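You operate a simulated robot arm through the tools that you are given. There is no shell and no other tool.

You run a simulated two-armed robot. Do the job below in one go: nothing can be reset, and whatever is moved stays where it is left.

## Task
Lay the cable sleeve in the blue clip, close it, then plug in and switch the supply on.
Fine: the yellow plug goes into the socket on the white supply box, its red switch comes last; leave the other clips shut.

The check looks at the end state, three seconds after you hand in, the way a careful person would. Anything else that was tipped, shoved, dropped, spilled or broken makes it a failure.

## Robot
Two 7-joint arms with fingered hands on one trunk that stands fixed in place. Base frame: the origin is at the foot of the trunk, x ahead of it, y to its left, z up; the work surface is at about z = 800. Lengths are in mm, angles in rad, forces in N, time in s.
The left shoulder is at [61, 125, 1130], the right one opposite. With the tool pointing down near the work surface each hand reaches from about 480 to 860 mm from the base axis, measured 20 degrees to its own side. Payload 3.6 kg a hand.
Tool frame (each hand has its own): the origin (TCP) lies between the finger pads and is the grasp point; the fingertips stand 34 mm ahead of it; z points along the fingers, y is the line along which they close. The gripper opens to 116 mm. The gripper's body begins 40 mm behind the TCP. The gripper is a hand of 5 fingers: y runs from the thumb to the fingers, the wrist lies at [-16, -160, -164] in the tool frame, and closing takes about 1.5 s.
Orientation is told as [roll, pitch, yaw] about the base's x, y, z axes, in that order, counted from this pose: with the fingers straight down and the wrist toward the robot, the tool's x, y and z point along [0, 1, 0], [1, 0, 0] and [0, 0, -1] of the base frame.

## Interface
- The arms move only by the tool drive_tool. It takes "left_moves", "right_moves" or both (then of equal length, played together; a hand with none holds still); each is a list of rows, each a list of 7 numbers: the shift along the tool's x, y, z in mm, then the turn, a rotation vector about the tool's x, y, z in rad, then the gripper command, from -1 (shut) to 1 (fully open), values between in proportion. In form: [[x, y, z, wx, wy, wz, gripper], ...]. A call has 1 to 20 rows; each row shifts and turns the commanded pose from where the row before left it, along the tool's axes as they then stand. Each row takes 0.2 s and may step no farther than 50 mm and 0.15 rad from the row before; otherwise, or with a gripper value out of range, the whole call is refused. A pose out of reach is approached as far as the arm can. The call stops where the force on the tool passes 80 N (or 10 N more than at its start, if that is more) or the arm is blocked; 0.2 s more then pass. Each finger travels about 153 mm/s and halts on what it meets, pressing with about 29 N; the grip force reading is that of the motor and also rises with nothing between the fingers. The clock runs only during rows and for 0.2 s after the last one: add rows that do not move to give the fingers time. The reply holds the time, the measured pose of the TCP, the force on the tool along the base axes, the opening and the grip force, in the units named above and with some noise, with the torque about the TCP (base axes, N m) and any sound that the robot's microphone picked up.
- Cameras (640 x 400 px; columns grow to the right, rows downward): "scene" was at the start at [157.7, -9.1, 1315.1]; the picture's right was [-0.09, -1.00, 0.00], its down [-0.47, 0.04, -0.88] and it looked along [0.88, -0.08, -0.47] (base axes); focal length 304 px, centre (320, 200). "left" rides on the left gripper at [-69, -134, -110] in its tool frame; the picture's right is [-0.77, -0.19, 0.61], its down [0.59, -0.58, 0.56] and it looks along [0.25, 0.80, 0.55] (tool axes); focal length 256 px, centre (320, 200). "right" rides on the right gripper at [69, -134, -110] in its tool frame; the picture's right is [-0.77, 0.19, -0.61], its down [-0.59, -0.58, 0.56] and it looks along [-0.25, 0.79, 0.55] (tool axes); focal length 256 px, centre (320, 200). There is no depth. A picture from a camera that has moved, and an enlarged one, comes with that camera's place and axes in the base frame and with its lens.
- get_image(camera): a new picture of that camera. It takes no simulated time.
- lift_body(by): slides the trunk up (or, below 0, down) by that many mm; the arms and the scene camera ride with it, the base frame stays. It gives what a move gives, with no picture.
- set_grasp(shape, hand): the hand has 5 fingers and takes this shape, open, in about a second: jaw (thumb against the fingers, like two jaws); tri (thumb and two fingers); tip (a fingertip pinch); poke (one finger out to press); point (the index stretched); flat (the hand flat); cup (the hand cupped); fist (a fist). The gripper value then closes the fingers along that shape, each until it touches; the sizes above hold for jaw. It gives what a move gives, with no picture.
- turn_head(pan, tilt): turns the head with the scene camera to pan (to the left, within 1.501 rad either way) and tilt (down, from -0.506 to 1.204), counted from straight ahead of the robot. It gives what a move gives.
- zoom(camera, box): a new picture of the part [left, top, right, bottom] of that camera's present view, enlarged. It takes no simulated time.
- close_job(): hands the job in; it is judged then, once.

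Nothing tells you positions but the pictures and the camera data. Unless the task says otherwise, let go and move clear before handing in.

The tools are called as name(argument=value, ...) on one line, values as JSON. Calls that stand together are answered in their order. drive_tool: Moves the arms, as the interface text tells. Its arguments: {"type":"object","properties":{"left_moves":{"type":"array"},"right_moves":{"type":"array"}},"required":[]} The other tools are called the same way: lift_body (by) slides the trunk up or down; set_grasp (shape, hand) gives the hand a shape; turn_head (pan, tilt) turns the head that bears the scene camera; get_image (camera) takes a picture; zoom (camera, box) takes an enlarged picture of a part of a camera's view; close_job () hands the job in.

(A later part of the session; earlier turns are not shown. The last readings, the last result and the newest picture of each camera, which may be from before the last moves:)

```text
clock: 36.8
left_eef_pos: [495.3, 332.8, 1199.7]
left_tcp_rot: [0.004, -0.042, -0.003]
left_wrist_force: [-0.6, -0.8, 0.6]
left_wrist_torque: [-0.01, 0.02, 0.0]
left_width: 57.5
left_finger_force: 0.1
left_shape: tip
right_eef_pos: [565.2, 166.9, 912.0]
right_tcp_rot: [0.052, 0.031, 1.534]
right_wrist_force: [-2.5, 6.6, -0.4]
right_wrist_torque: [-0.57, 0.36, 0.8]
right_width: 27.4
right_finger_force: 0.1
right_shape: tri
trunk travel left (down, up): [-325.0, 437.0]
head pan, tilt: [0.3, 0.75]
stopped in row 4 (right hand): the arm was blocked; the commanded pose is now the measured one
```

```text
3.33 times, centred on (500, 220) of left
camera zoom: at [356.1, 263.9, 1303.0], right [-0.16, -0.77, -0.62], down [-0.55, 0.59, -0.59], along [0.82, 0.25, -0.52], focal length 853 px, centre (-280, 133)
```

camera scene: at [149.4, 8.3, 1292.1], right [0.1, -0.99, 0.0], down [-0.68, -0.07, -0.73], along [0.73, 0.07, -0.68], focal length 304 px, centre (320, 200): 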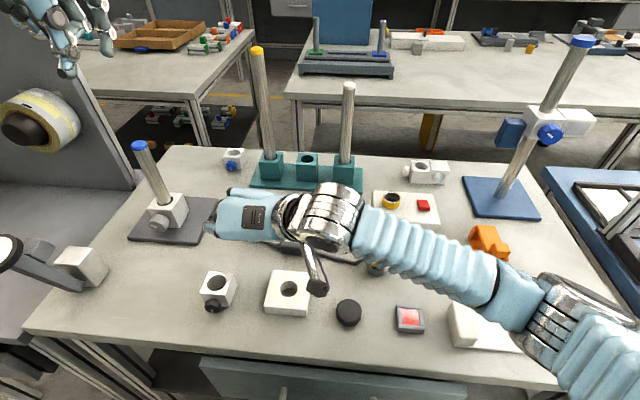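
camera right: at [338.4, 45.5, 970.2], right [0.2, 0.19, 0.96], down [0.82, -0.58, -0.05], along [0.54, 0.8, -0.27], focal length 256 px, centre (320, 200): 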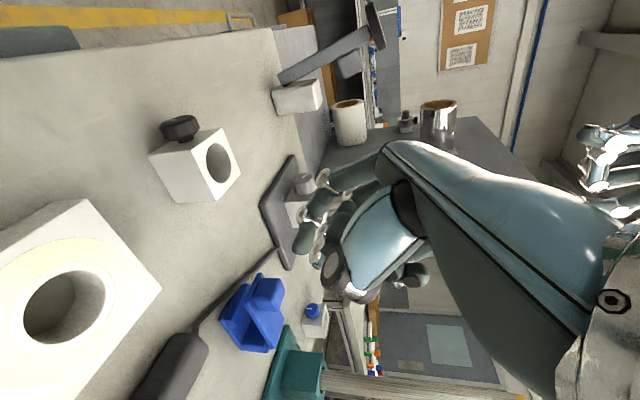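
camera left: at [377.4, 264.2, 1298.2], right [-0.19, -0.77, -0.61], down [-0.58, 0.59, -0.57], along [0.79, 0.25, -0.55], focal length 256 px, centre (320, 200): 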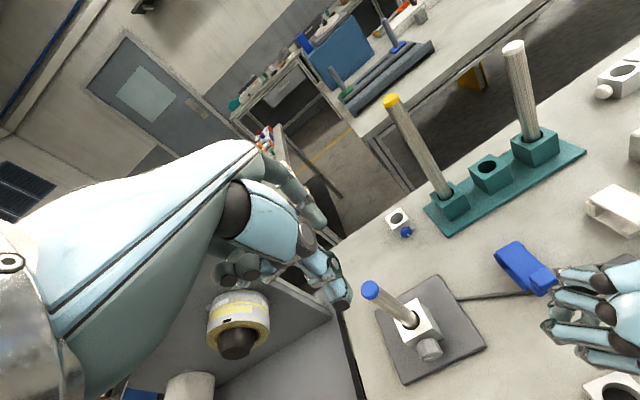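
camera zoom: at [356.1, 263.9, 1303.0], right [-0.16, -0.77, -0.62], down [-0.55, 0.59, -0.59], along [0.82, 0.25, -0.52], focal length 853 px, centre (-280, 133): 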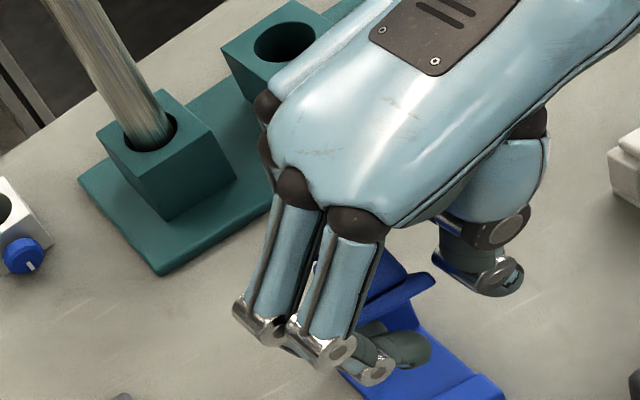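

The arm reports it was blocked, and the trunk seems to have swayed although the wrist force is small, so something other than the hand may be touching. I look at the whole scene.

get_image(camera="scene")

get_image(camera="left")

get_image(camera="right")

```text
taken
camera scene: at [201.0, 26.9, 1291.4], right [0.3, -0.95, -0.01], down [-0.68, -0.21, -0.7], along [0.67, 0.22, -0.71], focal length 304 px, centre (320, 200)
```

scene: 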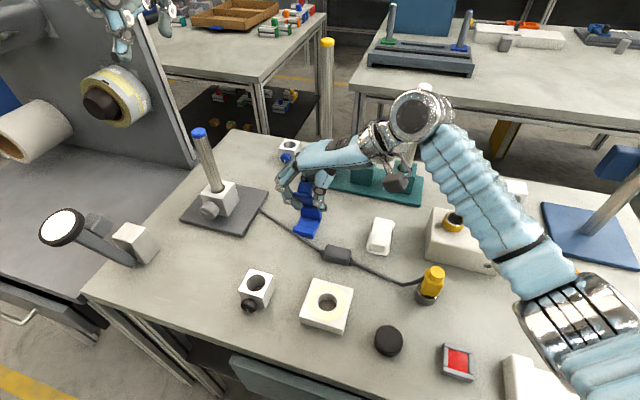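

```text
taken
camera left: at [356.1, 263.9, 1303.0], right [-0.16, -0.77, -0.62], down [-0.55, 0.59, -0.59], along [0.82, 0.25, -0.52], focal length 256 px, centre (320, 200)
```

left: 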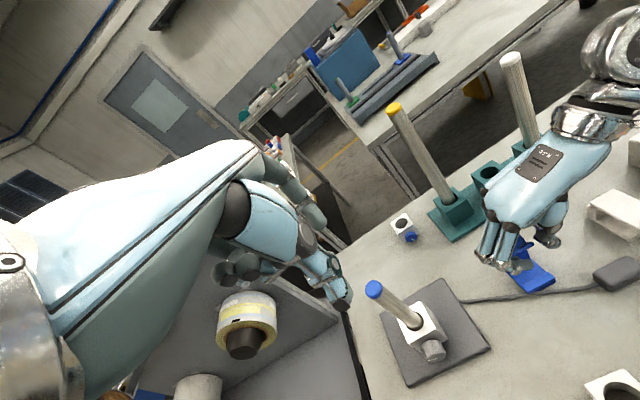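

```text
taken
camera right: at [496.1, 37.5, 1030.9], right [0.81, 0.17, 0.56], down [0.54, -0.62, -0.58], along [0.25, 0.77, -0.59], focal length 256 px, centre (320, 200)
```

right: 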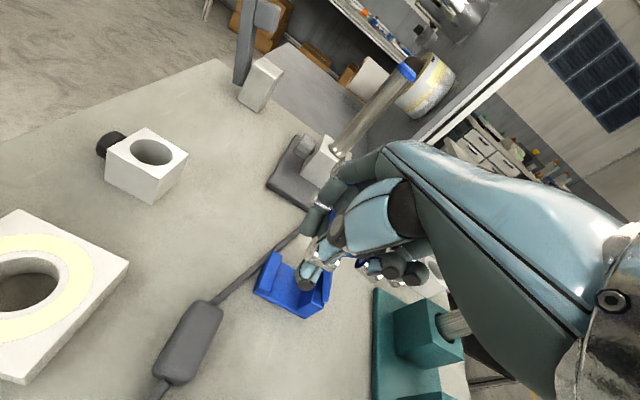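

Nothing else appears touched. I hold still briefly and read the state again.

drive_tool(right_moves=[[0, 0, 0, 0, 0, 0, -0.55], [0, 0, 0, 0, 0, 0, -0.55]])

get_image(camera="scene")

zoom(camera="scene", box=[260, 130, 380, 220])

```text
clock: 37.2
left_eef_pos: [453.3, 327.4, 1214.0]
left_tcp_rot: [0.007, -0.119, -0.026]
left_wrist_force: [0.1, 0.0, -0.1]
left_wrist_torque: [0.0, -0.05, 0.01]
left_width: 57.8
left_finger_force: 0.0
left_shape: tip
right_eef_pos: [542.0, 154.8, 905.8]
right_tcp_rot: [0.064, 0.064, 1.467]
right_wrist_force: [15.7, 24.1, -18.5]
right_wrist_torque: [-0.68, 0.03, 0.12]
right_width: 38.2
right_finger_force: 0.0
right_shape: tri
trunk travel left (down, up): [-325.0, 437.0]
head pan, tilt: [0.3, 0.75]
stopped in row 1 (right hand): the arm was blocked; the commanded pose is now the measured one
```

```text
taken
camera scene: at [199.6, 30.1, 1290.5], right [0.3, -0.95, -0.01], down [-0.68, -0.21, -0.7], along [0.67, 0.22, -0.71], focal length 304 px, centre (320, 200)
```

scene: 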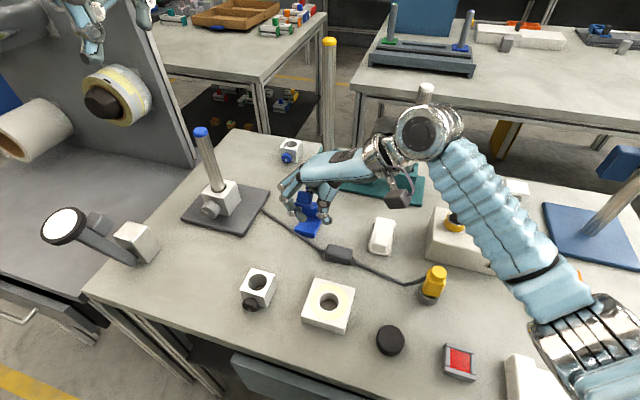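

```text
4.44 times, centred on (320, 175) of scene
camera zoom: at [199.6, 30.1, 1290.5], right [0.3, -0.95, -0.01], down [-0.68, -0.21, -0.7], along [0.67, 0.22, -0.71], focal length 1352 px, centre (320, 311)
```

zoom: 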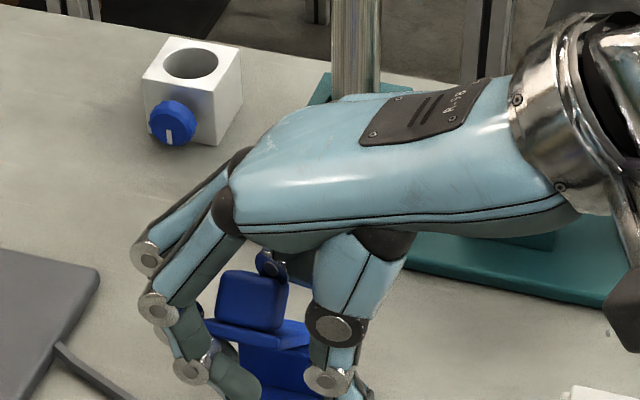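

The body is swaying under some stored load. I look toward the right elbow to see what it might be touching before moving on.

turn_head(pan=-0.5, tilt=0.85)

get_image(camera="scene")

get_image(camera="left")

```text
clock: 38.3
left_eef_pos: [456.8, 322.5, 1211.2]
left_tcp_rot: [0.012, -0.109, -0.037]
left_wrist_force: [0.1, 0.5, -0.1]
left_wrist_torque: [-0.01, -0.01, 0.03]
left_width: 57.3
left_finger_force: 0.0
left_shape: tip
right_eef_pos: [544.6, 151.9, 903.9]
right_tcp_rot: [0.084, 0.068, 1.458]
right_wrist_force: [-1.1, 23.2, 3.5]
right_wrist_torque: [0.14, -0.14, 0.69]
right_width: 36.4
right_finger_force: 0.1
right_shape: tri
trunk travel left (down, up): [-325.0, 437.0]
head pan, tilt: [-0.499, 0.85]
```

```text
taken
camera scene: at [195.2, -33.1, 1283.8], right [-0.47, -0.88, 0.03], down [-0.69, 0.35, -0.63], along [0.55, -0.32, -0.78], focal length 304 px, centre (320, 200)
```

scene: 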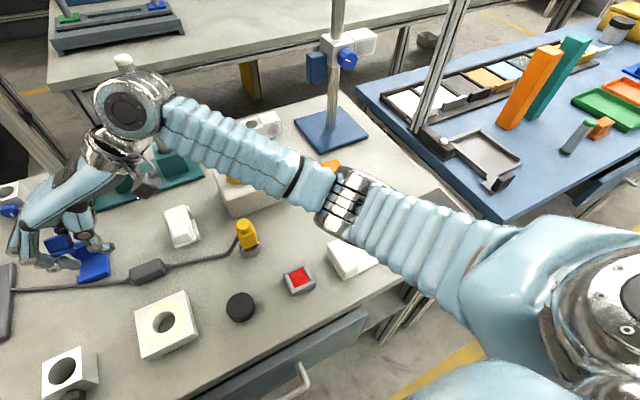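

```text
taken
camera left: at [309.5, 256.6, 1305.1], right [-0.15, -0.76, -0.64], down [-0.49, 0.62, -0.62], along [0.86, 0.22, -0.46], focal length 256 px, centre (320, 200)
```

left: 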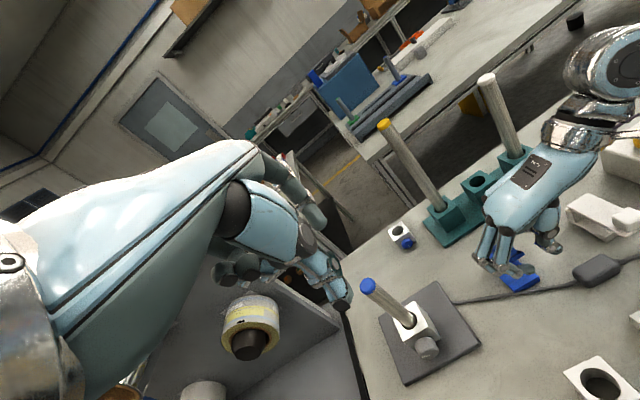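

I think the lid reached its opening stop (~70°) while my fingers were hooked beneath it, so raising pulled on it and the body leaned. I'll open the fingers without moving to release the load.

drive_tool(right_moves=[[0, 0, 0, 0, 0, 0, -0.2], [0, 0, 0, 0, 0, 0, 0.1], [0, 0, 0, 0, 0, 0, 0.2], [0, 0, 0, 0, 0, 0, 0.2], [0, 0, 0, 0, 0, 0, 0.2]])

turn_head(pan=0.3, tilt=0.75)

get_image(camera="scene")

zoom(camera="scene", box=[260, 140, 380, 240])

zoom(camera="right", box=[240, 220, 400, 340])

```text
clock: 38.6
left_eef_pos: [398.0, 307.5, 1232.3]
left_tcp_rot: [0.019, -0.196, -0.064]
left_wrist_force: [1.3, -0.2, 0.5]
left_wrist_torque: [0.03, 0.07, -0.01]
left_width: 57.7
left_finger_force: 0.1
left_shape: tip
right_eef_pos: [504.7, 132.4, 911.3]
right_tcp_rot: [0.045, 0.082, 1.413]
right_wrist_force: [0.6, 0.1, -0.7]
right_wrist_torque: [0.09, 0.05, 0.06]
right_width: 46.4
right_finger_force: 0.0
right_shape: tri
trunk travel left (down, up): [-325.0, 437.0]
head pan, tilt: [-0.499, 0.85]
stopped in row 1 (left hand): the arm was blocked; the commanded pose is now the measured one
```

```text
clock: 39.8
left_eef_pos: [405.5, 317.6, 1225.6]
left_tcp_rot: [0.017, -0.152, -0.038]
left_wrist_force: [1.9, 0.2, -0.4]
left_wrist_torque: [0.0, 0.09, -0.02]
left_width: 57.6
left_finger_force: 0.2
left_shape: tip
right_eef_pos: [508.5, 143.2, 917.0]
right_tcp_rot: [0.034, 0.07, 1.445]
right_wrist_force: [1.0, -0.2, -0.5]
right_wrist_torque: [0.05, 0.1, 0.05]
right_width: 46.3
right_finger_force: 0.1
right_shape: tri
trunk travel left (down, up): [-325.0, 437.0]
head pan, tilt: [0.3, 0.75]
```

```text
taken
camera scene: at [147.5, 24.0, 1291.8], right [0.3, -0.96, 0.0], down [-0.65, -0.2, -0.73], along [0.7, 0.22, -0.68], focal length 304 px, centre (320, 200)
```

scene: 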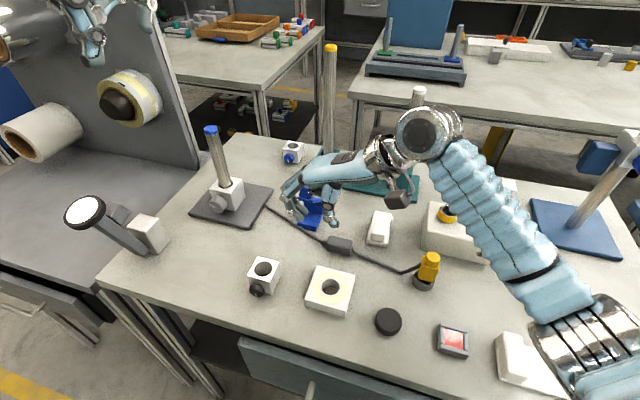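

```text
4.00 times, centred on (320, 190) of scene
camera zoom: at [147.5, 24.0, 1291.8], right [0.3, -0.96, 0.0], down [-0.65, -0.2, -0.73], along [0.7, 0.22, -0.68], focal length 1216 px, centre (320, 240)
```

zoom: 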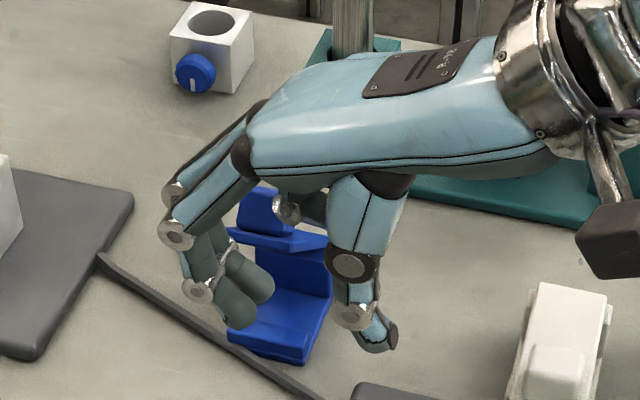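

```text
3.33 times, centred on (320, 280) of right
camera zoom: at [427.6, 25.9, 1039.0], right [0.81, 0.12, 0.57], down [0.49, -0.68, -0.54], along [0.32, 0.72, -0.62], focal length 853 px, centre (320, -67)
```

zoom: 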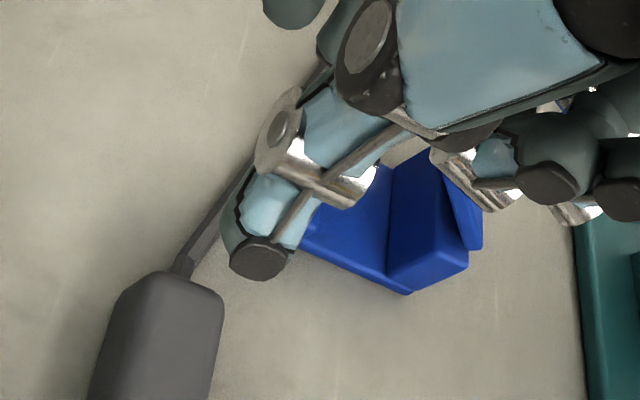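

The load is released, the body is upright again, and the lid appears to stay open by itself. I move the right hand straight back toward the robot, then up, and check the lid.

drive_tool(right_moves=[[15, 0, 0, 0, 0, 0, 0.2], [20, 0, 0, 0, 0, 0, 0.2], [20, 0, -20, 0, 0, 0, 0.2], [20, 0, -30, 0, 0, 0, 0.2], [0, -30, -30, 0, 0, 0, 0.2], [0, -40, -20, 0, 0, 0, 0.2], [0, -40, -10, 0, 0, 0, 0.2], [0, -40, 0, 0, 0, 0, 0.2]])

get_image(camera="scene")

zoom(camera="scene", box=[280, 170, 360, 240])

get_image(camera="left")

```text
clock: 41.5
left_eef_pos: [403.5, 315.1, 1228.3]
left_tcp_rot: [0.015, -0.163, -0.045]
left_wrist_force: [0.4, 0.9, 1.3]
left_wrist_torque: [-0.02, 0.01, 0.01]
left_width: 57.6
left_finger_force: 0.1
left_shape: tip
right_eef_pos: [418.5, 9.6, 1043.2]
right_tcp_rot: [0.032, 0.068, 1.444]
right_wrist_force: [0.3, -0.8, 0.0]
right_wrist_torque: [0.03, -0.01, 0.02]
right_width: 69.5
right_finger_force: 0.1
right_shape: tri
trunk travel left (down, up): [-325.0, 437.0]
head pan, tilt: [0.3, 0.75]
```

```text
taken
camera scene: at [145.7, 22.7, 1292.1], right [0.29, -0.96, 0.0], down [-0.65, -0.2, -0.73], along [0.7, 0.22, -0.68], focal length 304 px, centre (320, 200)
```

scene: 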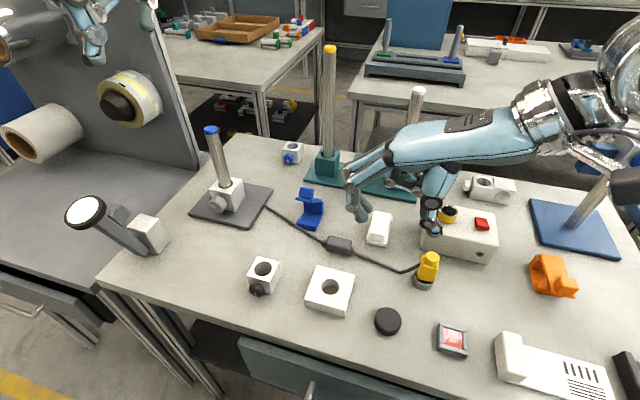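

```text
5.71 times, centred on (320, 205) of scene
camera zoom: at [145.7, 22.7, 1292.1], right [0.29, -0.96, 0.0], down [-0.65, -0.2, -0.73], along [0.7, 0.22, -0.68], focal length 1738 px, centre (320, 171)
```

zoom: 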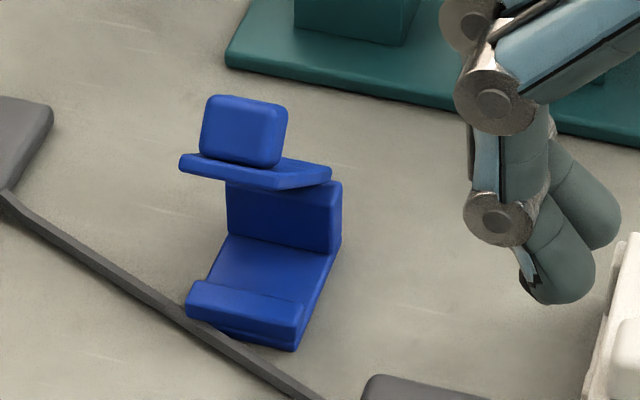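

```text
taken
camera left: at [250.4, 250.4, 1313.5], right [-0.12, -0.76, -0.64], down [-0.45, 0.62, -0.64], along [0.88, 0.22, -0.41], focal length 256 px, centre (320, 200)
```

left: 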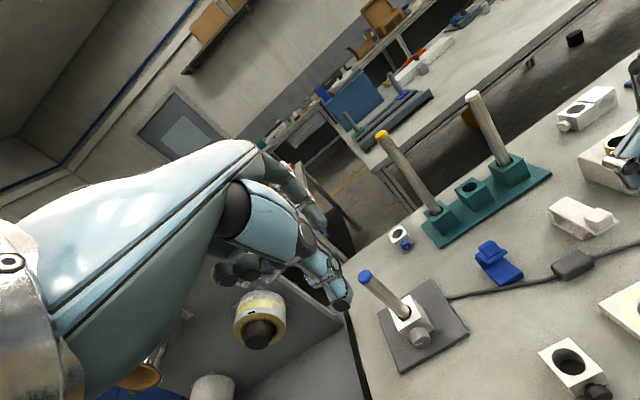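

The lid stays open by friction at about 45°. It must open further to let the sleeve in. I bring the right hand back to its own side and untwist it, and straighten the left hand, which I'll use to push the lid further.

drive_tool(left_moves=[[5, 10, 8, 0.0815, -0.0075, -0.0225, -0.5], [0, 10, 8, 0.0815, -0.0075, -0.0225, -0.5], [0, 10, 8, 0, 0, 0, -0.5], [0, 10, 8, 0, 0, 0, -0.5], [0, 10, 8, 0, 0, 0, -0.5], [0, 0, 0, 0, 0, 0, -0.5]], right_moves=[[-21, -40, -8, 0, 0, 0, 0], [-21, -40, -8, 0, 0, 0, 0], [-21, -40, -8, 0, 0, 0, 0], [-21, -40, -8, 0, 0, 0, 0], [-21, -40, -8, 0, 0, 0, 0], [0, 0, 0, 0, 0, 0, 0]])

drive_tool(right_moves=[[0, 0, 0, 0, 0, 0.1444, 0], [0, 0, 0, 0, 0, 0.1444, 0], [0, 0, 0, 0, 0, 0.1444, 0], [0, 0, 0, 0, 0, 0.1444, 0], [0, 0, 0, 0, 0, 0.1444, 0], [0, 0, 0, 0, 0, 0.1444, 0], [0, 0, 0, 0, 0, 0.1444, 0], [0, 0, 0, 0, 0, 0.1444, 0], [0, 0, 0, 0, 0, 0.1444, 0], [0, 0, 0, 0, 0, 0.1444, 0]])

turn_head(pan=0.0, tilt=0.75)

get_image(camera="scene")

zoom(camera="scene", box=[204, 190, 268, 240])

```text
clock: 43.0
left_eef_pos: [454.1, 322.1, 1188.6]
left_tcp_rot: [-0.003, 0.008, 0.01]
left_wrist_force: [0.0, -0.8, 0.2]
left_wrist_torque: [0.02, -0.01, 0.02]
left_width: 30.6
left_finger_force: 0.0
left_shape: tip
right_eef_pos: [499.2, -199.2, 1091.5]
right_tcp_rot: [0.031, 0.068, 1.446]
right_wrist_force: [0.3, 0.3, -0.6]
right_wrist_torque: [-0.03, -0.01, 0.01]
right_width: 58.3
right_finger_force: 0.0
right_shape: tri
trunk travel left (down, up): [-325.0, 437.0]
head pan, tilt: [0.3, 0.75]
```

```text
clock: 45.1
left_eef_pos: [454.1, 323.4, 1188.9]
left_tcp_rot: [0.0, 0.009, 0.01]
left_wrist_force: [-0.4, -0.1, -0.8]
left_wrist_torque: [-0.01, 0.0, -0.02]
left_width: 30.6
left_finger_force: 0.0
left_shape: tip
right_eef_pos: [497.9, -197.8, 1091.0]
right_tcp_rot: [-0.065, 0.041, -0.002]
right_wrist_force: [-0.1, 0.9, -0.7]
right_wrist_torque: [0.01, -0.06, -0.01]
right_width: 58.5
right_finger_force: 0.1
right_shape: tri
trunk travel left (down, up): [-325.0, 437.0]
head pan, tilt: [0.3, 0.75]
```

```text
clock: 46.0
left_eef_pos: [453.5, 321.0, 1188.1]
left_tcp_rot: [-0.001, 0.007, 0.01]
left_wrist_force: [0.3, 0.2, 0.8]
left_wrist_torque: [0.0, -0.02, -0.01]
left_width: 30.8
left_finger_force: 0.1
left_shape: tip
right_eef_pos: [498.5, -198.0, 1091.1]
right_tcp_rot: [-0.063, 0.04, 0.0]
right_wrist_force: [-0.5, 0.2, -0.1]
right_wrist_torque: [0.01, 0.01, 0.02]
right_width: 58.1
right_finger_force: 0.0
right_shape: tri
trunk travel left (down, up): [-325.0, 437.0]
head pan, tilt: [0.0, 0.75]
```

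```text
taken
camera scene: at [149.7, -0.5, 1292.1], right [0.0, -1.0, 0.0], down [-0.68, 0.0, -0.73], along [0.73, 0.0, -0.68], focal length 304 px, centre (320, 200)
```

scene: 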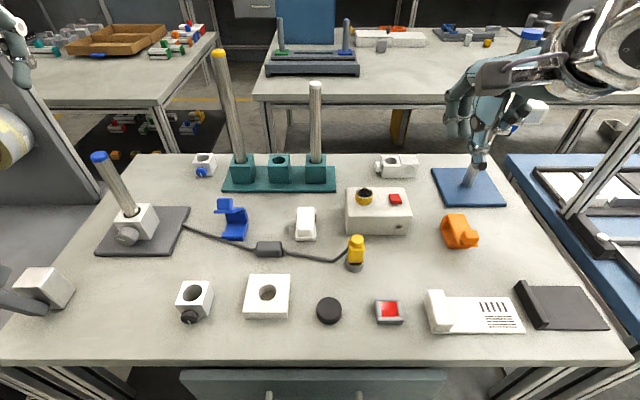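

```text
8.00 times, centred on (236, 215) of scene
camera zoom: at [149.7, -0.5, 1292.1], right [0.0, -1.0, 0.0], down [-0.68, 0.0, -0.73], along [0.73, 0.0, -0.68], focal length 2433 px, centre (992, 80)
```

zoom: 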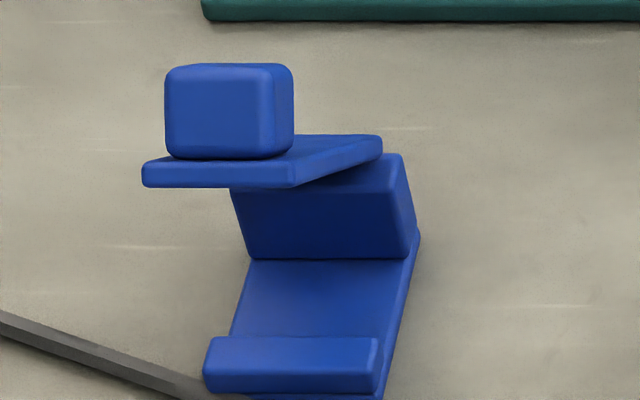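

The clip base hasn't moved, and the lid stands at about 42°. I bring the closed left pinch in front of the lid at a safe distance, to push its underside forward.

drive_tool(left_moves=[[-23.5, 10, 28, 0, 0, 0, -0.8], [-23.5, 10, 28, 0, 0, 0, -1], [-23.5, 10, 28, 0, 0, 0, -1], [-23.5, 10, 28, 0, 0, 0, -1], [-23.5, 10, 28, 0, 0, 0, -1], [-23.5, 10, 28, 0, 0, 0, -1], [0, 0, 20, 0, 0, 0, -1], [0, 0, 0, 0, 0, 0, -1]])

get_image(camera="scene")

get_image(camera="left")

get_image(camera="right")

```text
clock: 47.8
left_eef_pos: [515.5, 181.8, 998.4]
left_tcp_rot: [-0.001, 0.006, 0.009]
left_wrist_force: [-0.4, -0.5, -0.2]
left_wrist_torque: [0.0, -0.01, 0.0]
left_width: 3.6
left_finger_force: 0.1
left_shape: tip
right_eef_pos: [498.4, -197.6, 1090.7]
right_tcp_rot: [-0.063, 0.04, 0.0]
right_wrist_force: [0.9, 0.2, -0.5]
right_wrist_torque: [-0.02, 0.01, -0.03]
right_width: 58.3
right_finger_force: 0.1
right_shape: tri
trunk travel left (down, up): [-325.0, 437.0]
head pan, tilt: [0.0, 0.75]
```

```text
taken
camera scene: at [149.7, -1.0, 1292.1], right [0.0, -1.0, 0.0], down [-0.68, 0.0, -0.73], along [0.73, 0.0, -0.68], focal length 304 px, centre (320, 200)
```

scene: 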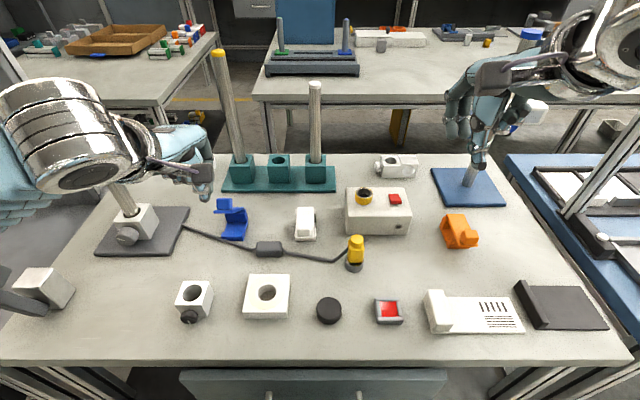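

```text
taken
camera left: at [381.8, 111.0, 1110.0], right [-0.18, -0.77, -0.61], down [-0.59, 0.58, -0.56], along [0.79, 0.25, -0.56], focal length 256 px, centre (320, 200)
```

left: 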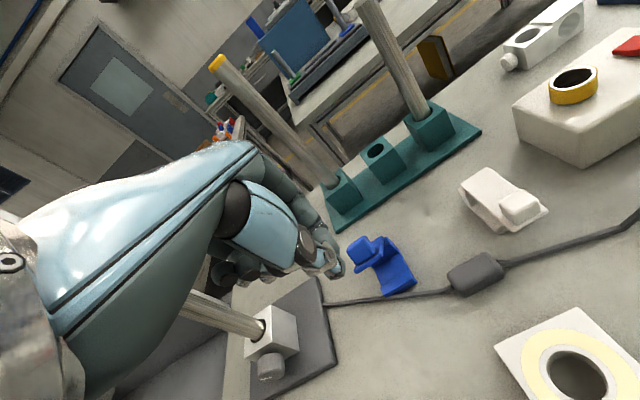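

```text
taken
camera right: at [369.2, -122.0, 1202.3], right [0.21, -0.73, 0.65], down [-0.6, -0.62, -0.5], along [0.77, -0.28, -0.57], focal length 256 px, centre (320, 200)
```

right: 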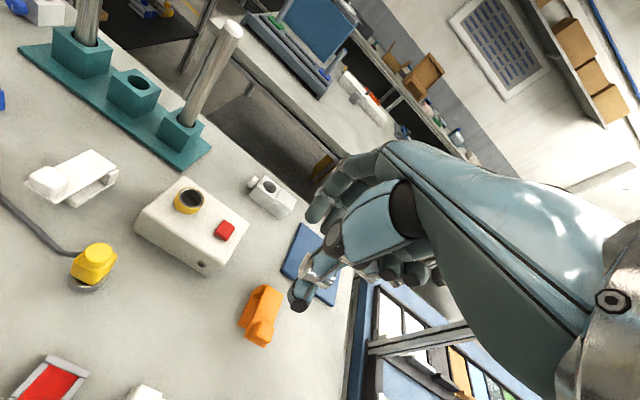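

The path down in front of the lid is clear. I lower to TCP z ≈ 905.

drive_tool(left_moves=[[0, -5, 25, 0, 0, 0, -1], [0, 0, 25, 0, 0, 0, -1], [0, 0, 25, 0, 0, 0, -1], [0, 0, 18, 0, 0, 0, -1], [0, 0, 0, 0, 0, 0, -1]])

zoom(camera="scene", box=[160, 150, 300, 260])

zoom(camera="left", box=[260, 180, 440, 320])

```text
clock: 49.0
left_eef_pos: [509.2, 181.7, 906.1]
left_tcp_rot: [-0.002, 0.007, 0.009]
left_wrist_force: [-0.7, 0.2, 1.0]
left_wrist_torque: [0.01, -0.02, -0.01]
left_width: 0.2
left_finger_force: 0.2
left_shape: tip
right_eef_pos: [498.2, -197.1, 1090.6]
right_tcp_rot: [-0.063, 0.041, -0.001]
right_wrist_force: [-0.1, 0.1, 0.3]
right_wrist_torque: [0.01, 0.0, 0.0]
right_width: 58.3
right_finger_force: 0.0
right_shape: tri
trunk travel left (down, up): [-325.0, 437.0]
head pan, tilt: [0.0, 0.75]
```

```text
3.64 times, centred on (230, 205) of scene
camera zoom: at [149.7, -0.8, 1292.1], right [0.0, -1.0, 0.0], down [-0.68, 0.0, -0.73], along [0.73, 0.0, -0.68], focal length 1106 px, centre (647, 182)
```

zoom: 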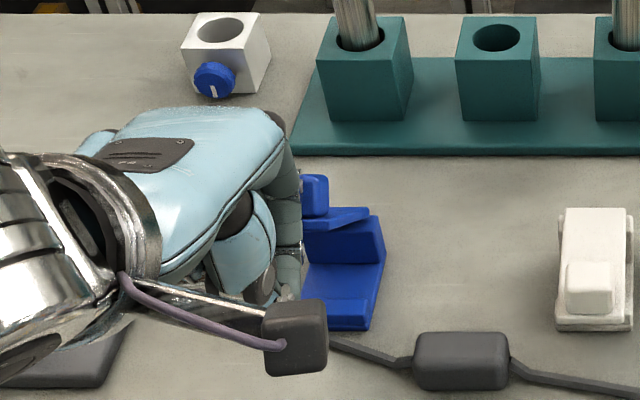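

```text
2.86 times, centred on (350, 250) of left
camera zoom: at [375.7, 110.8, 1017.0], right [-0.18, -0.77, -0.61], down [-0.59, 0.58, -0.56], along [0.79, 0.25, -0.56], focal length 731 px, centre (234, 57)
```

zoom: 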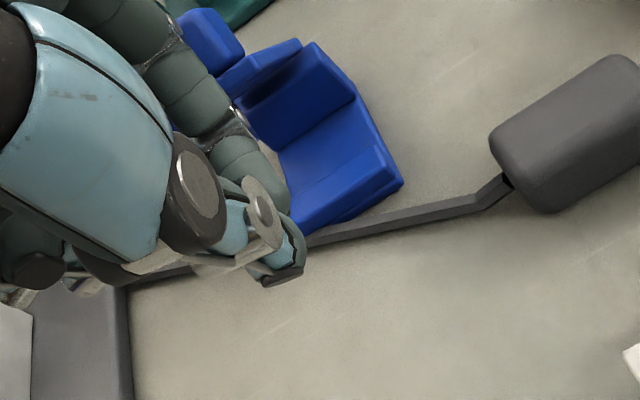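

The index is just in front of the lid. I push forward in small steps, watching force and lid.

drive_tool(left_moves=[[0, 8, 0, 0, 0, 0, -1], [0, 8, 0, 0, 0, 0, -1], [0, 8, 0, 0, 0, 0, -1], [0, 0, 0, 0, 0, 0, -1]])

zoom(camera="left", box=[260, 180, 440, 320])

zoom(camera="scene", box=[160, 150, 300, 260])

```text
clock: 50.0
left_eef_pos: [528.9, 181.5, 912.9]
left_tcp_rot: [0.0, -0.005, 0.009]
left_wrist_force: [-33.7, 11.5, 35.7]
left_wrist_torque: [0.25, -0.35, 0.24]
left_width: 0.2
left_finger_force: 0.0
left_shape: tip
right_eef_pos: [493.7, -198.3, 1094.4]
right_tcp_rot: [-0.064, 0.034, 0.001]
right_wrist_force: [0.2, -0.3, -0.1]
right_wrist_torque: [0.01, -0.01, 0.01]
right_width: 58.3
right_finger_force: 0.3
right_shape: tri
trunk travel left (down, up): [-325.0, 437.0]
head pan, tilt: [0.0, 0.75]
```

```text
2.86 times, centred on (350, 250) of left
camera zoom: at [394.3, 111.3, 1021.4], right [-0.18, -0.77, -0.61], down [-0.58, 0.58, -0.57], along [0.8, 0.25, -0.55], focal length 731 px, centre (234, 57)
```

zoom: 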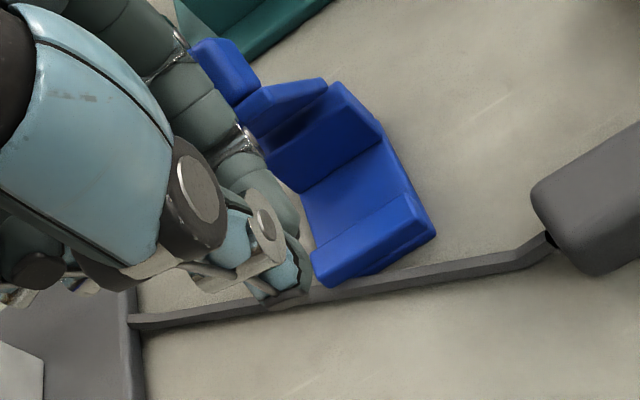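

```text
3.64 times, centred on (230, 205) of scene
camera zoom: at [141.7, 0.5, 1293.4], right [0.0, -1.0, 0.0], down [-0.68, 0.0, -0.74], along [0.74, 0.0, -0.68], focal length 1106 px, centre (647, 182)
```

zoom: 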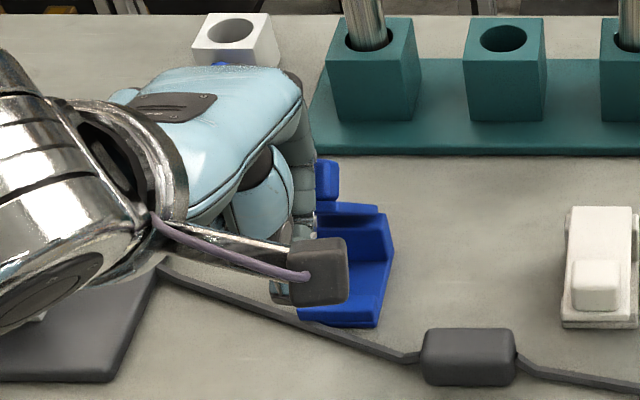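

The push went into the knob's front face (reaction is along the lid), so no torque on the hinge. Better: straddle the lid with the open hand, thumb on the robot side, and push the underside with the thumb. I back off, rise, and open.

drive_tool(left_moves=[[0, -15, 0, 0, 0, 0, -1], [0, -15, -5, 0, 0, 0, -0.5], [0, 0, -25, 0, 0, 0, 0], [0, 0, -30, 0, 0, 0, 0.4], [0, 0, -30, 0, 0, 0, 0.5], [0, 0, 0, 0, 0, 0, 0.5], [0, 0, 0, 0, 0, 0, 0.5]])

zoom(camera="scene", box=[204, 190, 268, 240])

get_image(camera="left")

get_image(camera="scene")

```text
clock: 51.5
left_eef_pos: [504.2, 181.3, 996.3]
left_tcp_rot: [-0.001, 0.008, 0.009]
left_wrist_force: [-0.1, -0.7, 0.0]
left_wrist_torque: [0.02, -0.01, 0.0]
left_width: 86.8
left_finger_force: 0.0
left_shape: tip
right_eef_pos: [497.9, -199.4, 1090.5]
right_tcp_rot: [-0.063, 0.041, -0.002]
right_wrist_force: [1.2, 0.5, 0.2]
right_wrist_torque: [-0.01, -0.01, -0.02]
right_width: 58.4
right_finger_force: 0.0
right_shape: tri
trunk travel left (down, up): [-325.0, 437.0]
head pan, tilt: [0.0, 0.75]
```

```text
8.00 times, centred on (236, 215) of scene
camera zoom: at [149.6, -0.8, 1292.1], right [0.0, -1.0, 0.0], down [-0.68, 0.0, -0.73], along [0.73, 0.0, -0.68], focal length 2433 px, centre (992, 80)
```

zoom: 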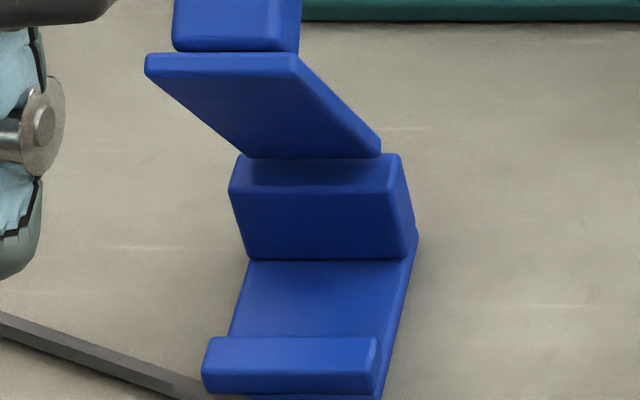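

```text
taken
camera left: at [370.3, 111.3, 1108.4], right [-0.18, -0.77, -0.61], down [-0.59, 0.58, -0.56], along [0.79, 0.25, -0.56], focal length 256 px, centre (320, 200)
```

left: 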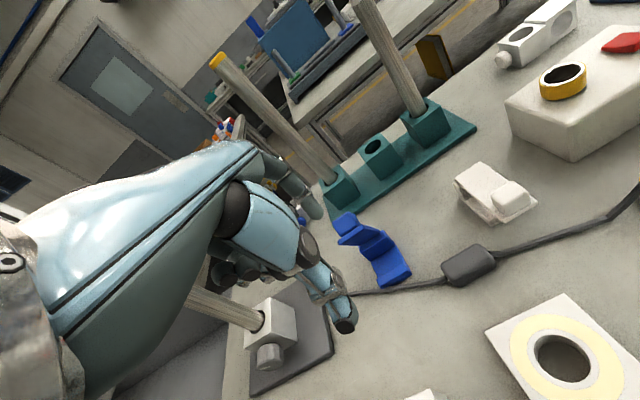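

```text
taken
camera scene: at [149.6, -0.8, 1292.1], right [0.0, -1.0, 0.0], down [-0.68, 0.0, -0.73], along [0.73, 0.0, -0.68], focal length 304 px, centre (320, 200)
```

scene: 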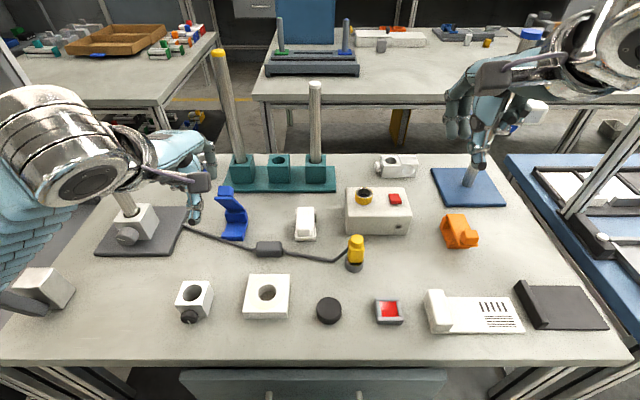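

The lid did open further, to about 61°. Now a plain forward push at the lid's tip gives a good opening torque, so I close the pinch again and push at z ≈ 905–910.

drive_tool(left_moves=[[0, 0, 0, 0, 0, 0, -1], [0, 5, 20, 0, 0, 0, -1], [0, 5, 25, 0, 0, 0, -1], [0, 5, 30, 0, 0, 0, -1], [0, 0, 0, 0, 0, 0, -1], [0, 0, 0, 0, 0, 0, -1]])

drive_tool(left_moves=[[0, 8, 0, 0, 0, 0, -1], [0, 8, 0, 0, 0, 0, -1], [0, 8, 0, 0, 0, 0, -1], [0, 0, 0, 0, 0, 0, -1]])

zoom(camera="left", box=[260, 160, 440, 320])

```text
clock: 53.0
left_eef_pos: [517.6, 181.8, 923.1]
left_tcp_rot: [-0.001, 0.01, 0.007]
left_wrist_force: [-0.5, 0.3, 0.1]
left_wrist_torque: [-0.01, 0.02, -0.02]
left_width: 3.2
left_finger_force: 0.0
left_shape: tip
right_eef_pos: [497.3, -197.3, 1091.6]
right_tcp_rot: [-0.065, 0.04, -0.002]
right_wrist_force: [0.1, 0.0, 0.1]
right_wrist_torque: [-0.01, -0.02, -0.03]
right_width: 58.3
right_finger_force: 0.1
right_shape: tri
trunk travel left (down, up): [-325.0, 437.0]
head pan, tilt: [0.0, 0.75]
```

```text
clock: 54.0
left_eef_pos: [541.4, 182.8, 922.7]
left_tcp_rot: [-0.003, 0.007, 0.009]
left_wrist_force: [-0.4, -0.1, 0.8]
left_wrist_torque: [0.0, -0.01, 0.01]
left_width: 3.1
left_finger_force: 0.1
left_shape: tip
right_eef_pos: [497.9, -199.4, 1090.6]
right_tcp_rot: [-0.064, 0.041, -0.001]
right_wrist_force: [-0.2, -1.0, 0.0]
right_wrist_torque: [-0.03, -0.02, -0.03]
right_width: 58.3
right_finger_force: 0.1
right_shape: tri
trunk travel left (down, up): [-325.0, 437.0]
head pan, tilt: [0.0, 0.75]
```

```text
2.50 times, centred on (350, 240) of left
camera zoom: at [408.8, 111.5, 1033.4], right [-0.18, -0.77, -0.61], down [-0.59, 0.58, -0.56], along [0.79, 0.25, -0.56], focal length 640 px, centre (245, 100)
```

zoom: 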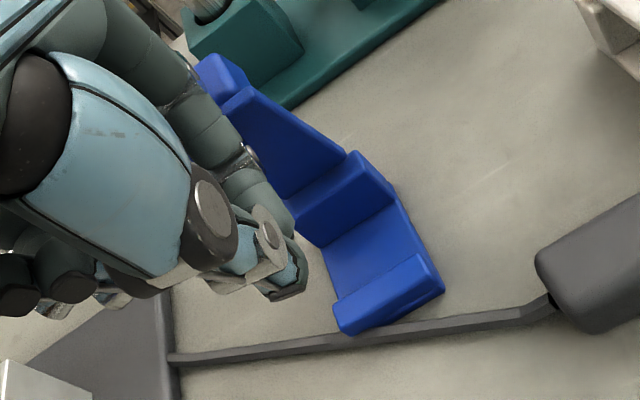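

Not in contact yet; I keep pushing in small steps.

drive_tool(left_moves=[[0, 7, 0, 0, 0, 0, -1], [0, 7, 0, 0, 0, 0, -1], [0, 6, 0, 0, 0, 0, -1], [0, 0, 0, 0, 0, 0, -1]])

zoom(camera="left", box=[260, 160, 440, 320])

```text
clock: 55.0
left_eef_pos: [561.1, 182.4, 922.3]
left_tcp_rot: [-0.002, 0.006, 0.009]
left_wrist_force: [-2.7, -0.7, 1.1]
left_wrist_torque: [0.01, -0.06, 0.0]
left_width: 0.1
left_finger_force: 0.1
left_shape: tip
right_eef_pos: [497.6, -198.1, 1090.9]
right_tcp_rot: [-0.064, 0.04, 0.0]
right_wrist_force: [0.1, -0.2, -0.4]
right_wrist_torque: [0.01, 0.02, 0.01]
right_width: 58.6
right_finger_force: 0.1
right_shape: tri
trunk travel left (down, up): [-325.0, 437.0]
head pan, tilt: [0.0, 0.75]
```

```text
2.50 times, centred on (350, 240) of left
camera zoom: at [428.4, 112.2, 1033.1], right [-0.18, -0.77, -0.61], down [-0.59, 0.58, -0.56], along [0.79, 0.25, -0.56], focal length 640 px, centre (245, 100)
```

zoom: 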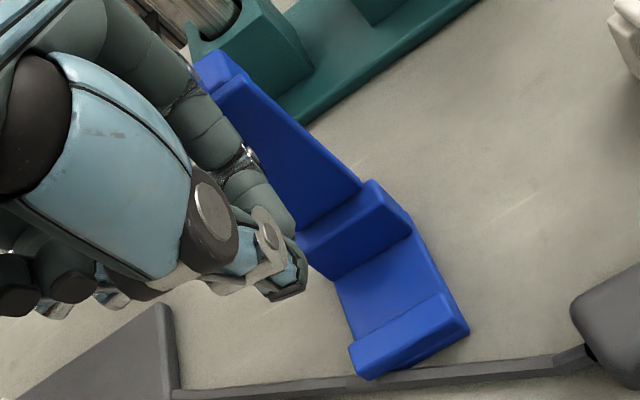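

The lid moves easily (about 3 N). I continue.

drive_tool(left_moves=[[0, 7, 0, 0, 0, 0, -1], [0, 7, 0, 0, 0, 0, -1], [0, 6, 0, 0, 0, 0, -1], [0, 0, 0, 0, 0, 0, -1]])

zoom(camera="left", box=[260, 160, 440, 320])

```text
clock: 56.0
left_eef_pos: [576.8, 183.2, 926.8]
left_tcp_rot: [-0.002, 0.0, 0.006]
left_wrist_force: [-48.0, 4.7, 18.9]
left_wrist_torque: [-0.01, -0.17, 0.01]
left_width: 2.5
left_finger_force: 0.1
left_shape: tip
right_eef_pos: [492.3, -198.0, 1095.2]
right_tcp_rot: [-0.064, 0.032, 0.001]
right_wrist_force: [-0.1, -0.9, 0.5]
right_wrist_torque: [-0.01, 0.0, 0.02]
right_width: 58.0
right_finger_force: 0.1
right_shape: tri
trunk travel left (down, up): [-325.0, 437.0]
head pan, tilt: [0.0, 0.75]
```

```text
2.50 times, centred on (350, 240) of left
camera zoom: at [442.2, 112.6, 1036.3], right [-0.18, -0.77, -0.61], down [-0.58, 0.58, -0.57], along [0.79, 0.25, -0.55], focal length 640 px, centre (245, 100)
```

zoom: 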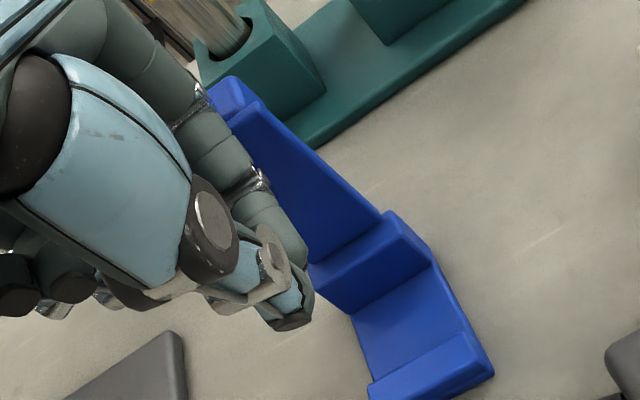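

The force rose to 48 N: the lid is at its stop. I back off and measure the angle.

drive_tool(left_moves=[[0, -10, 0, 0, 0, 0, -1], [0, -20, 0, 0, 0, 0, -1], [0, -25, -20, 0, 0, 0, -0.5], [0, -20, -40, 0, 0, 0, 0], [20, -10, -40, 0, 0, 0, 0], [30, 0, -30, 0, 0, 0, 0], [0, 0, 0, 0, 0, 0, 0]])

zoom(camera="scene", box=[204, 170, 284, 240])

get_image(camera="scene")

get_image(camera="left")

```text
clock: 57.5
left_eef_pos: [495.5, 231.8, 1051.0]
left_tcp_rot: [-0.001, 0.009, 0.009]
left_wrist_force: [-0.1, 0.0, 0.0]
left_wrist_torque: [-0.03, -0.01, -0.01]
left_width: 57.4
left_finger_force: 0.1
left_shape: tip
right_eef_pos: [499.1, -197.0, 1090.3]
right_tcp_rot: [-0.062, 0.04, -0.002]
right_wrist_force: [0.0, -0.2, -0.5]
right_wrist_torque: [0.04, 0.01, 0.0]
right_width: 58.6
right_finger_force: 0.0
right_shape: tri
trunk travel left (down, up): [-325.0, 437.0]
head pan, tilt: [0.0, 0.75]
```

```text
5.71 times, centred on (244, 205) of scene
camera zoom: at [149.7, -0.8, 1292.0], right [0.0, -1.0, 0.0], down [-0.68, 0.0, -0.73], along [0.73, 0.0, -0.68], focal length 1738 px, centre (754, 171)
```

zoom: 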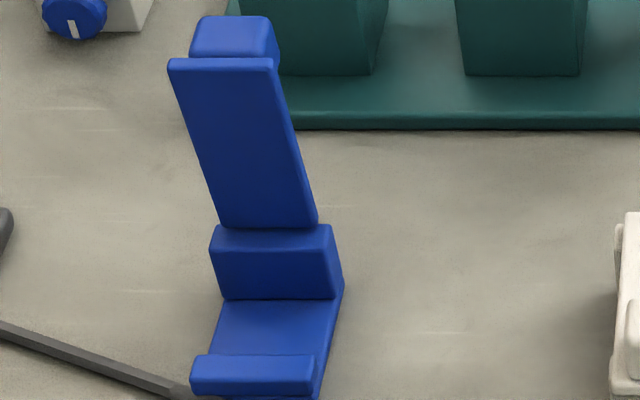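

```text
taken
camera scene: at [149.7, -0.8, 1292.0], right [0.0, -1.0, 0.0], down [-0.68, 0.0, -0.73], along [0.73, 0.0, -0.68], focal length 304 px, centre (320, 200)
```

scene: 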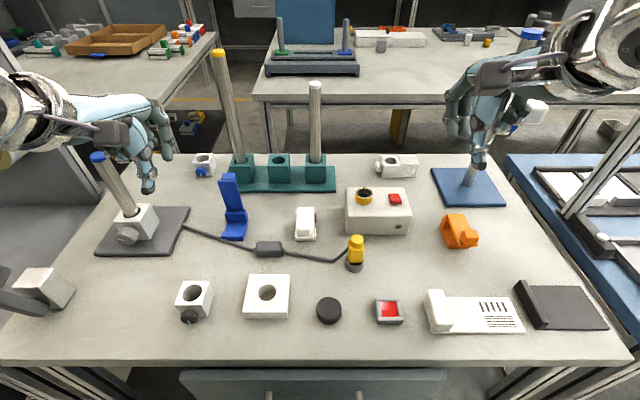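

```text
taken
camera left: at [363.3, 161.6, 1161.9], right [-0.19, -0.77, -0.61], down [-0.59, 0.58, -0.56], along [0.79, 0.25, -0.56], focal length 256 px, centre (320, 200)
```

left: 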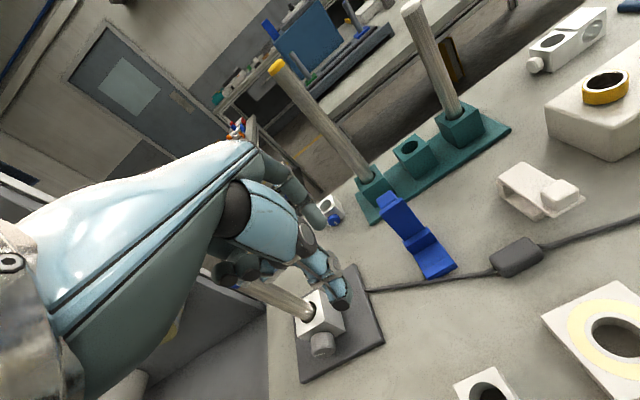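

The lid now stands at 90° against its stop and stays there. Next is the sleeve: the left hand will grip it near its left end so the fingers stay outside the clip when it's laid in. I move above the sleeve.

drive_tool(left_moves=[[-30, 7, 20, 0, 0, 0, 0], [-30, 7, 20, 0, 0, 0, 0], [-30, 7, 20, 0, 0, 0, 0], [-32, 8, 20, 0, 0, 0, 0], [0, 0, 25, 0, 0, 0, 0], [0, 0, 25, 0, 0, 0, 0], [0, 0, 0, 0, 0, 0, 0]])

zoom(camera="scene", box=[200, 180, 340, 290])

zoom(camera="left", box=[260, 160, 500, 360])

```text
clock: 59.1
left_eef_pos: [527.3, 110.2, 921.9]
left_tcp_rot: [-0.001, 0.007, 0.008]
left_wrist_force: [-0.5, 0.0, 0.0]
left_wrist_torque: [0.03, 0.01, 0.03]
left_width: 57.4
left_finger_force: 0.0
left_shape: tip
right_eef_pos: [498.2, -197.5, 1091.0]
right_tcp_rot: [-0.061, 0.04, 0.001]
right_wrist_force: [-1.0, -0.2, 0.8]
right_wrist_torque: [-0.02, -0.01, -0.02]
right_width: 58.4
right_finger_force: 0.0
right_shape: tri
trunk travel left (down, up): [-325.0, 437.0]
head pan, tilt: [0.0, 0.75]
```

```text
3.64 times, centred on (270, 235) of scene
camera zoom: at [149.7, -0.7, 1292.1], right [0.0, -1.0, 0.0], down [-0.68, 0.0, -0.73], along [0.73, 0.0, -0.68], focal length 1106 px, centre (502, 73)
```

zoom: 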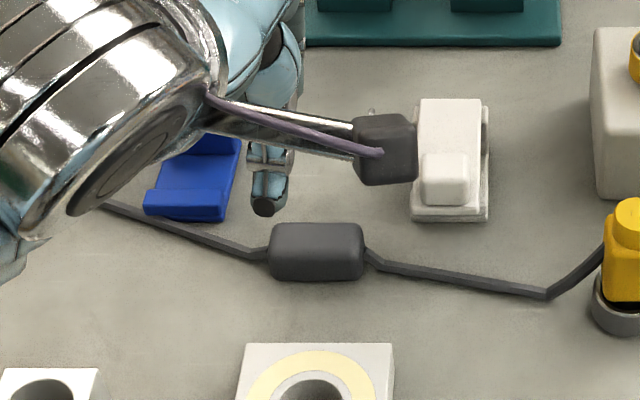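

```text
2.00 times, centred on (380, 260) of left
camera zoom: at [393.4, 39.8, 1033.2], right [-0.18, -0.77, -0.61], down [-0.59, 0.58, -0.56], along [0.79, 0.25, -0.56], focal length 512 px, centre (200, 80)
```

zoom: 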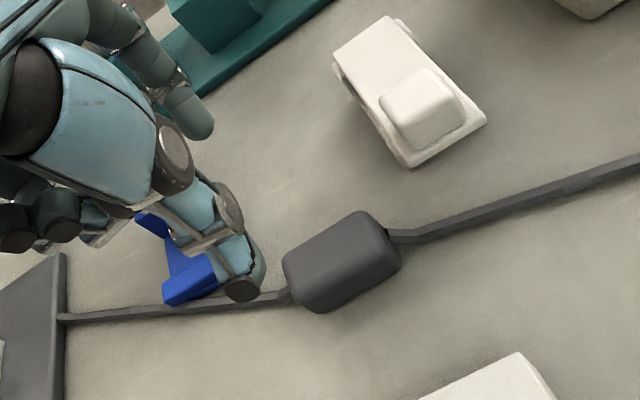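

The thumb tip is at about [490, 113], right in line with the sleeve's left part. I descend to TCP z ≈ 850 and check.

drive_tool(left_moves=[[0, -2.5, 20, 0, 0, 0, 0], [0, 0, 20, 0, 0, 0, 0], [0, 0, 20, 0, 0, 0, 0], [0, 0, 12, 0, 0, 0, 0], [0, 0, 0, 0, 0, 0, 0]])

zoom(camera="scene", box=[210, 200, 320, 280])

zoom(camera="left", box=[270, 190, 450, 330])

```text
clock: 60.4
left_eef_pos: [522.2, 110.2, 848.4]
left_tcp_rot: [-0.001, 0.007, 0.009]
left_wrist_force: [0.8, 0.8, 0.4]
left_wrist_torque: [-0.02, -0.03, -0.06]
left_width: 57.3
left_finger_force: 0.0
left_shape: tip
right_eef_pos: [498.0, -196.8, 1090.5]
right_tcp_rot: [-0.063, 0.04, 0.0]
right_wrist_force: [0.4, -0.1, 0.3]
right_wrist_torque: [0.01, 0.03, 0.0]
right_width: 58.3
right_finger_force: 0.1
right_shape: tri
trunk travel left (down, up): [-325.0, 437.0]
head pan, tilt: [0.0, 0.75]
```

```text
5.00 times, centred on (265, 240) of scene
camera zoom: at [149.7, -0.8, 1292.1], right [0.0, -1.0, 0.0], down [-0.68, 0.0, -0.73], along [0.73, 0.0, -0.68], focal length 1520 px, centre (595, 0)
```

zoom: 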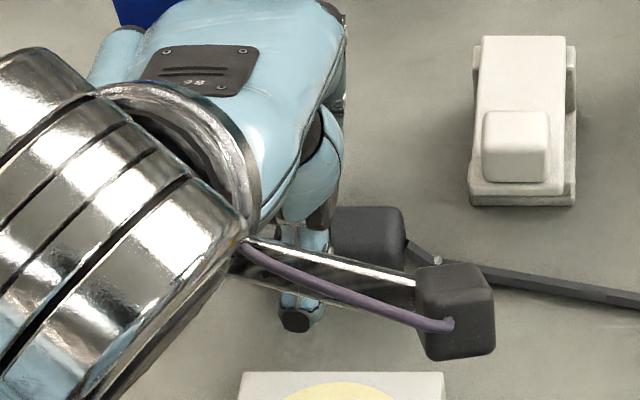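

```text
2.86 times, centred on (360, 260) of left
camera zoom: at [389.9, 39.5, 960.1], right [-0.18, -0.77, -0.61], down [-0.59, 0.58, -0.56], along [0.79, 0.25, -0.56], focal length 731 px, centre (206, 29)
```

zoom: 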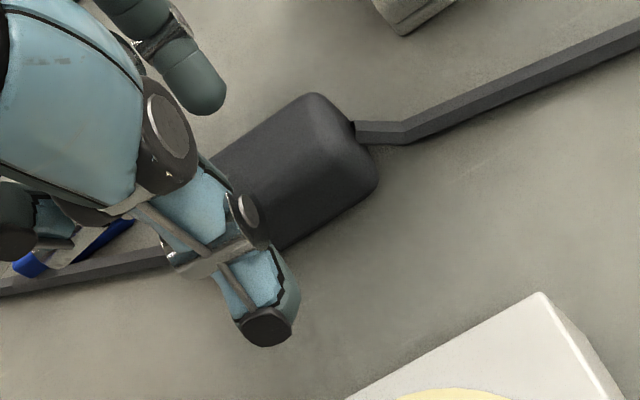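

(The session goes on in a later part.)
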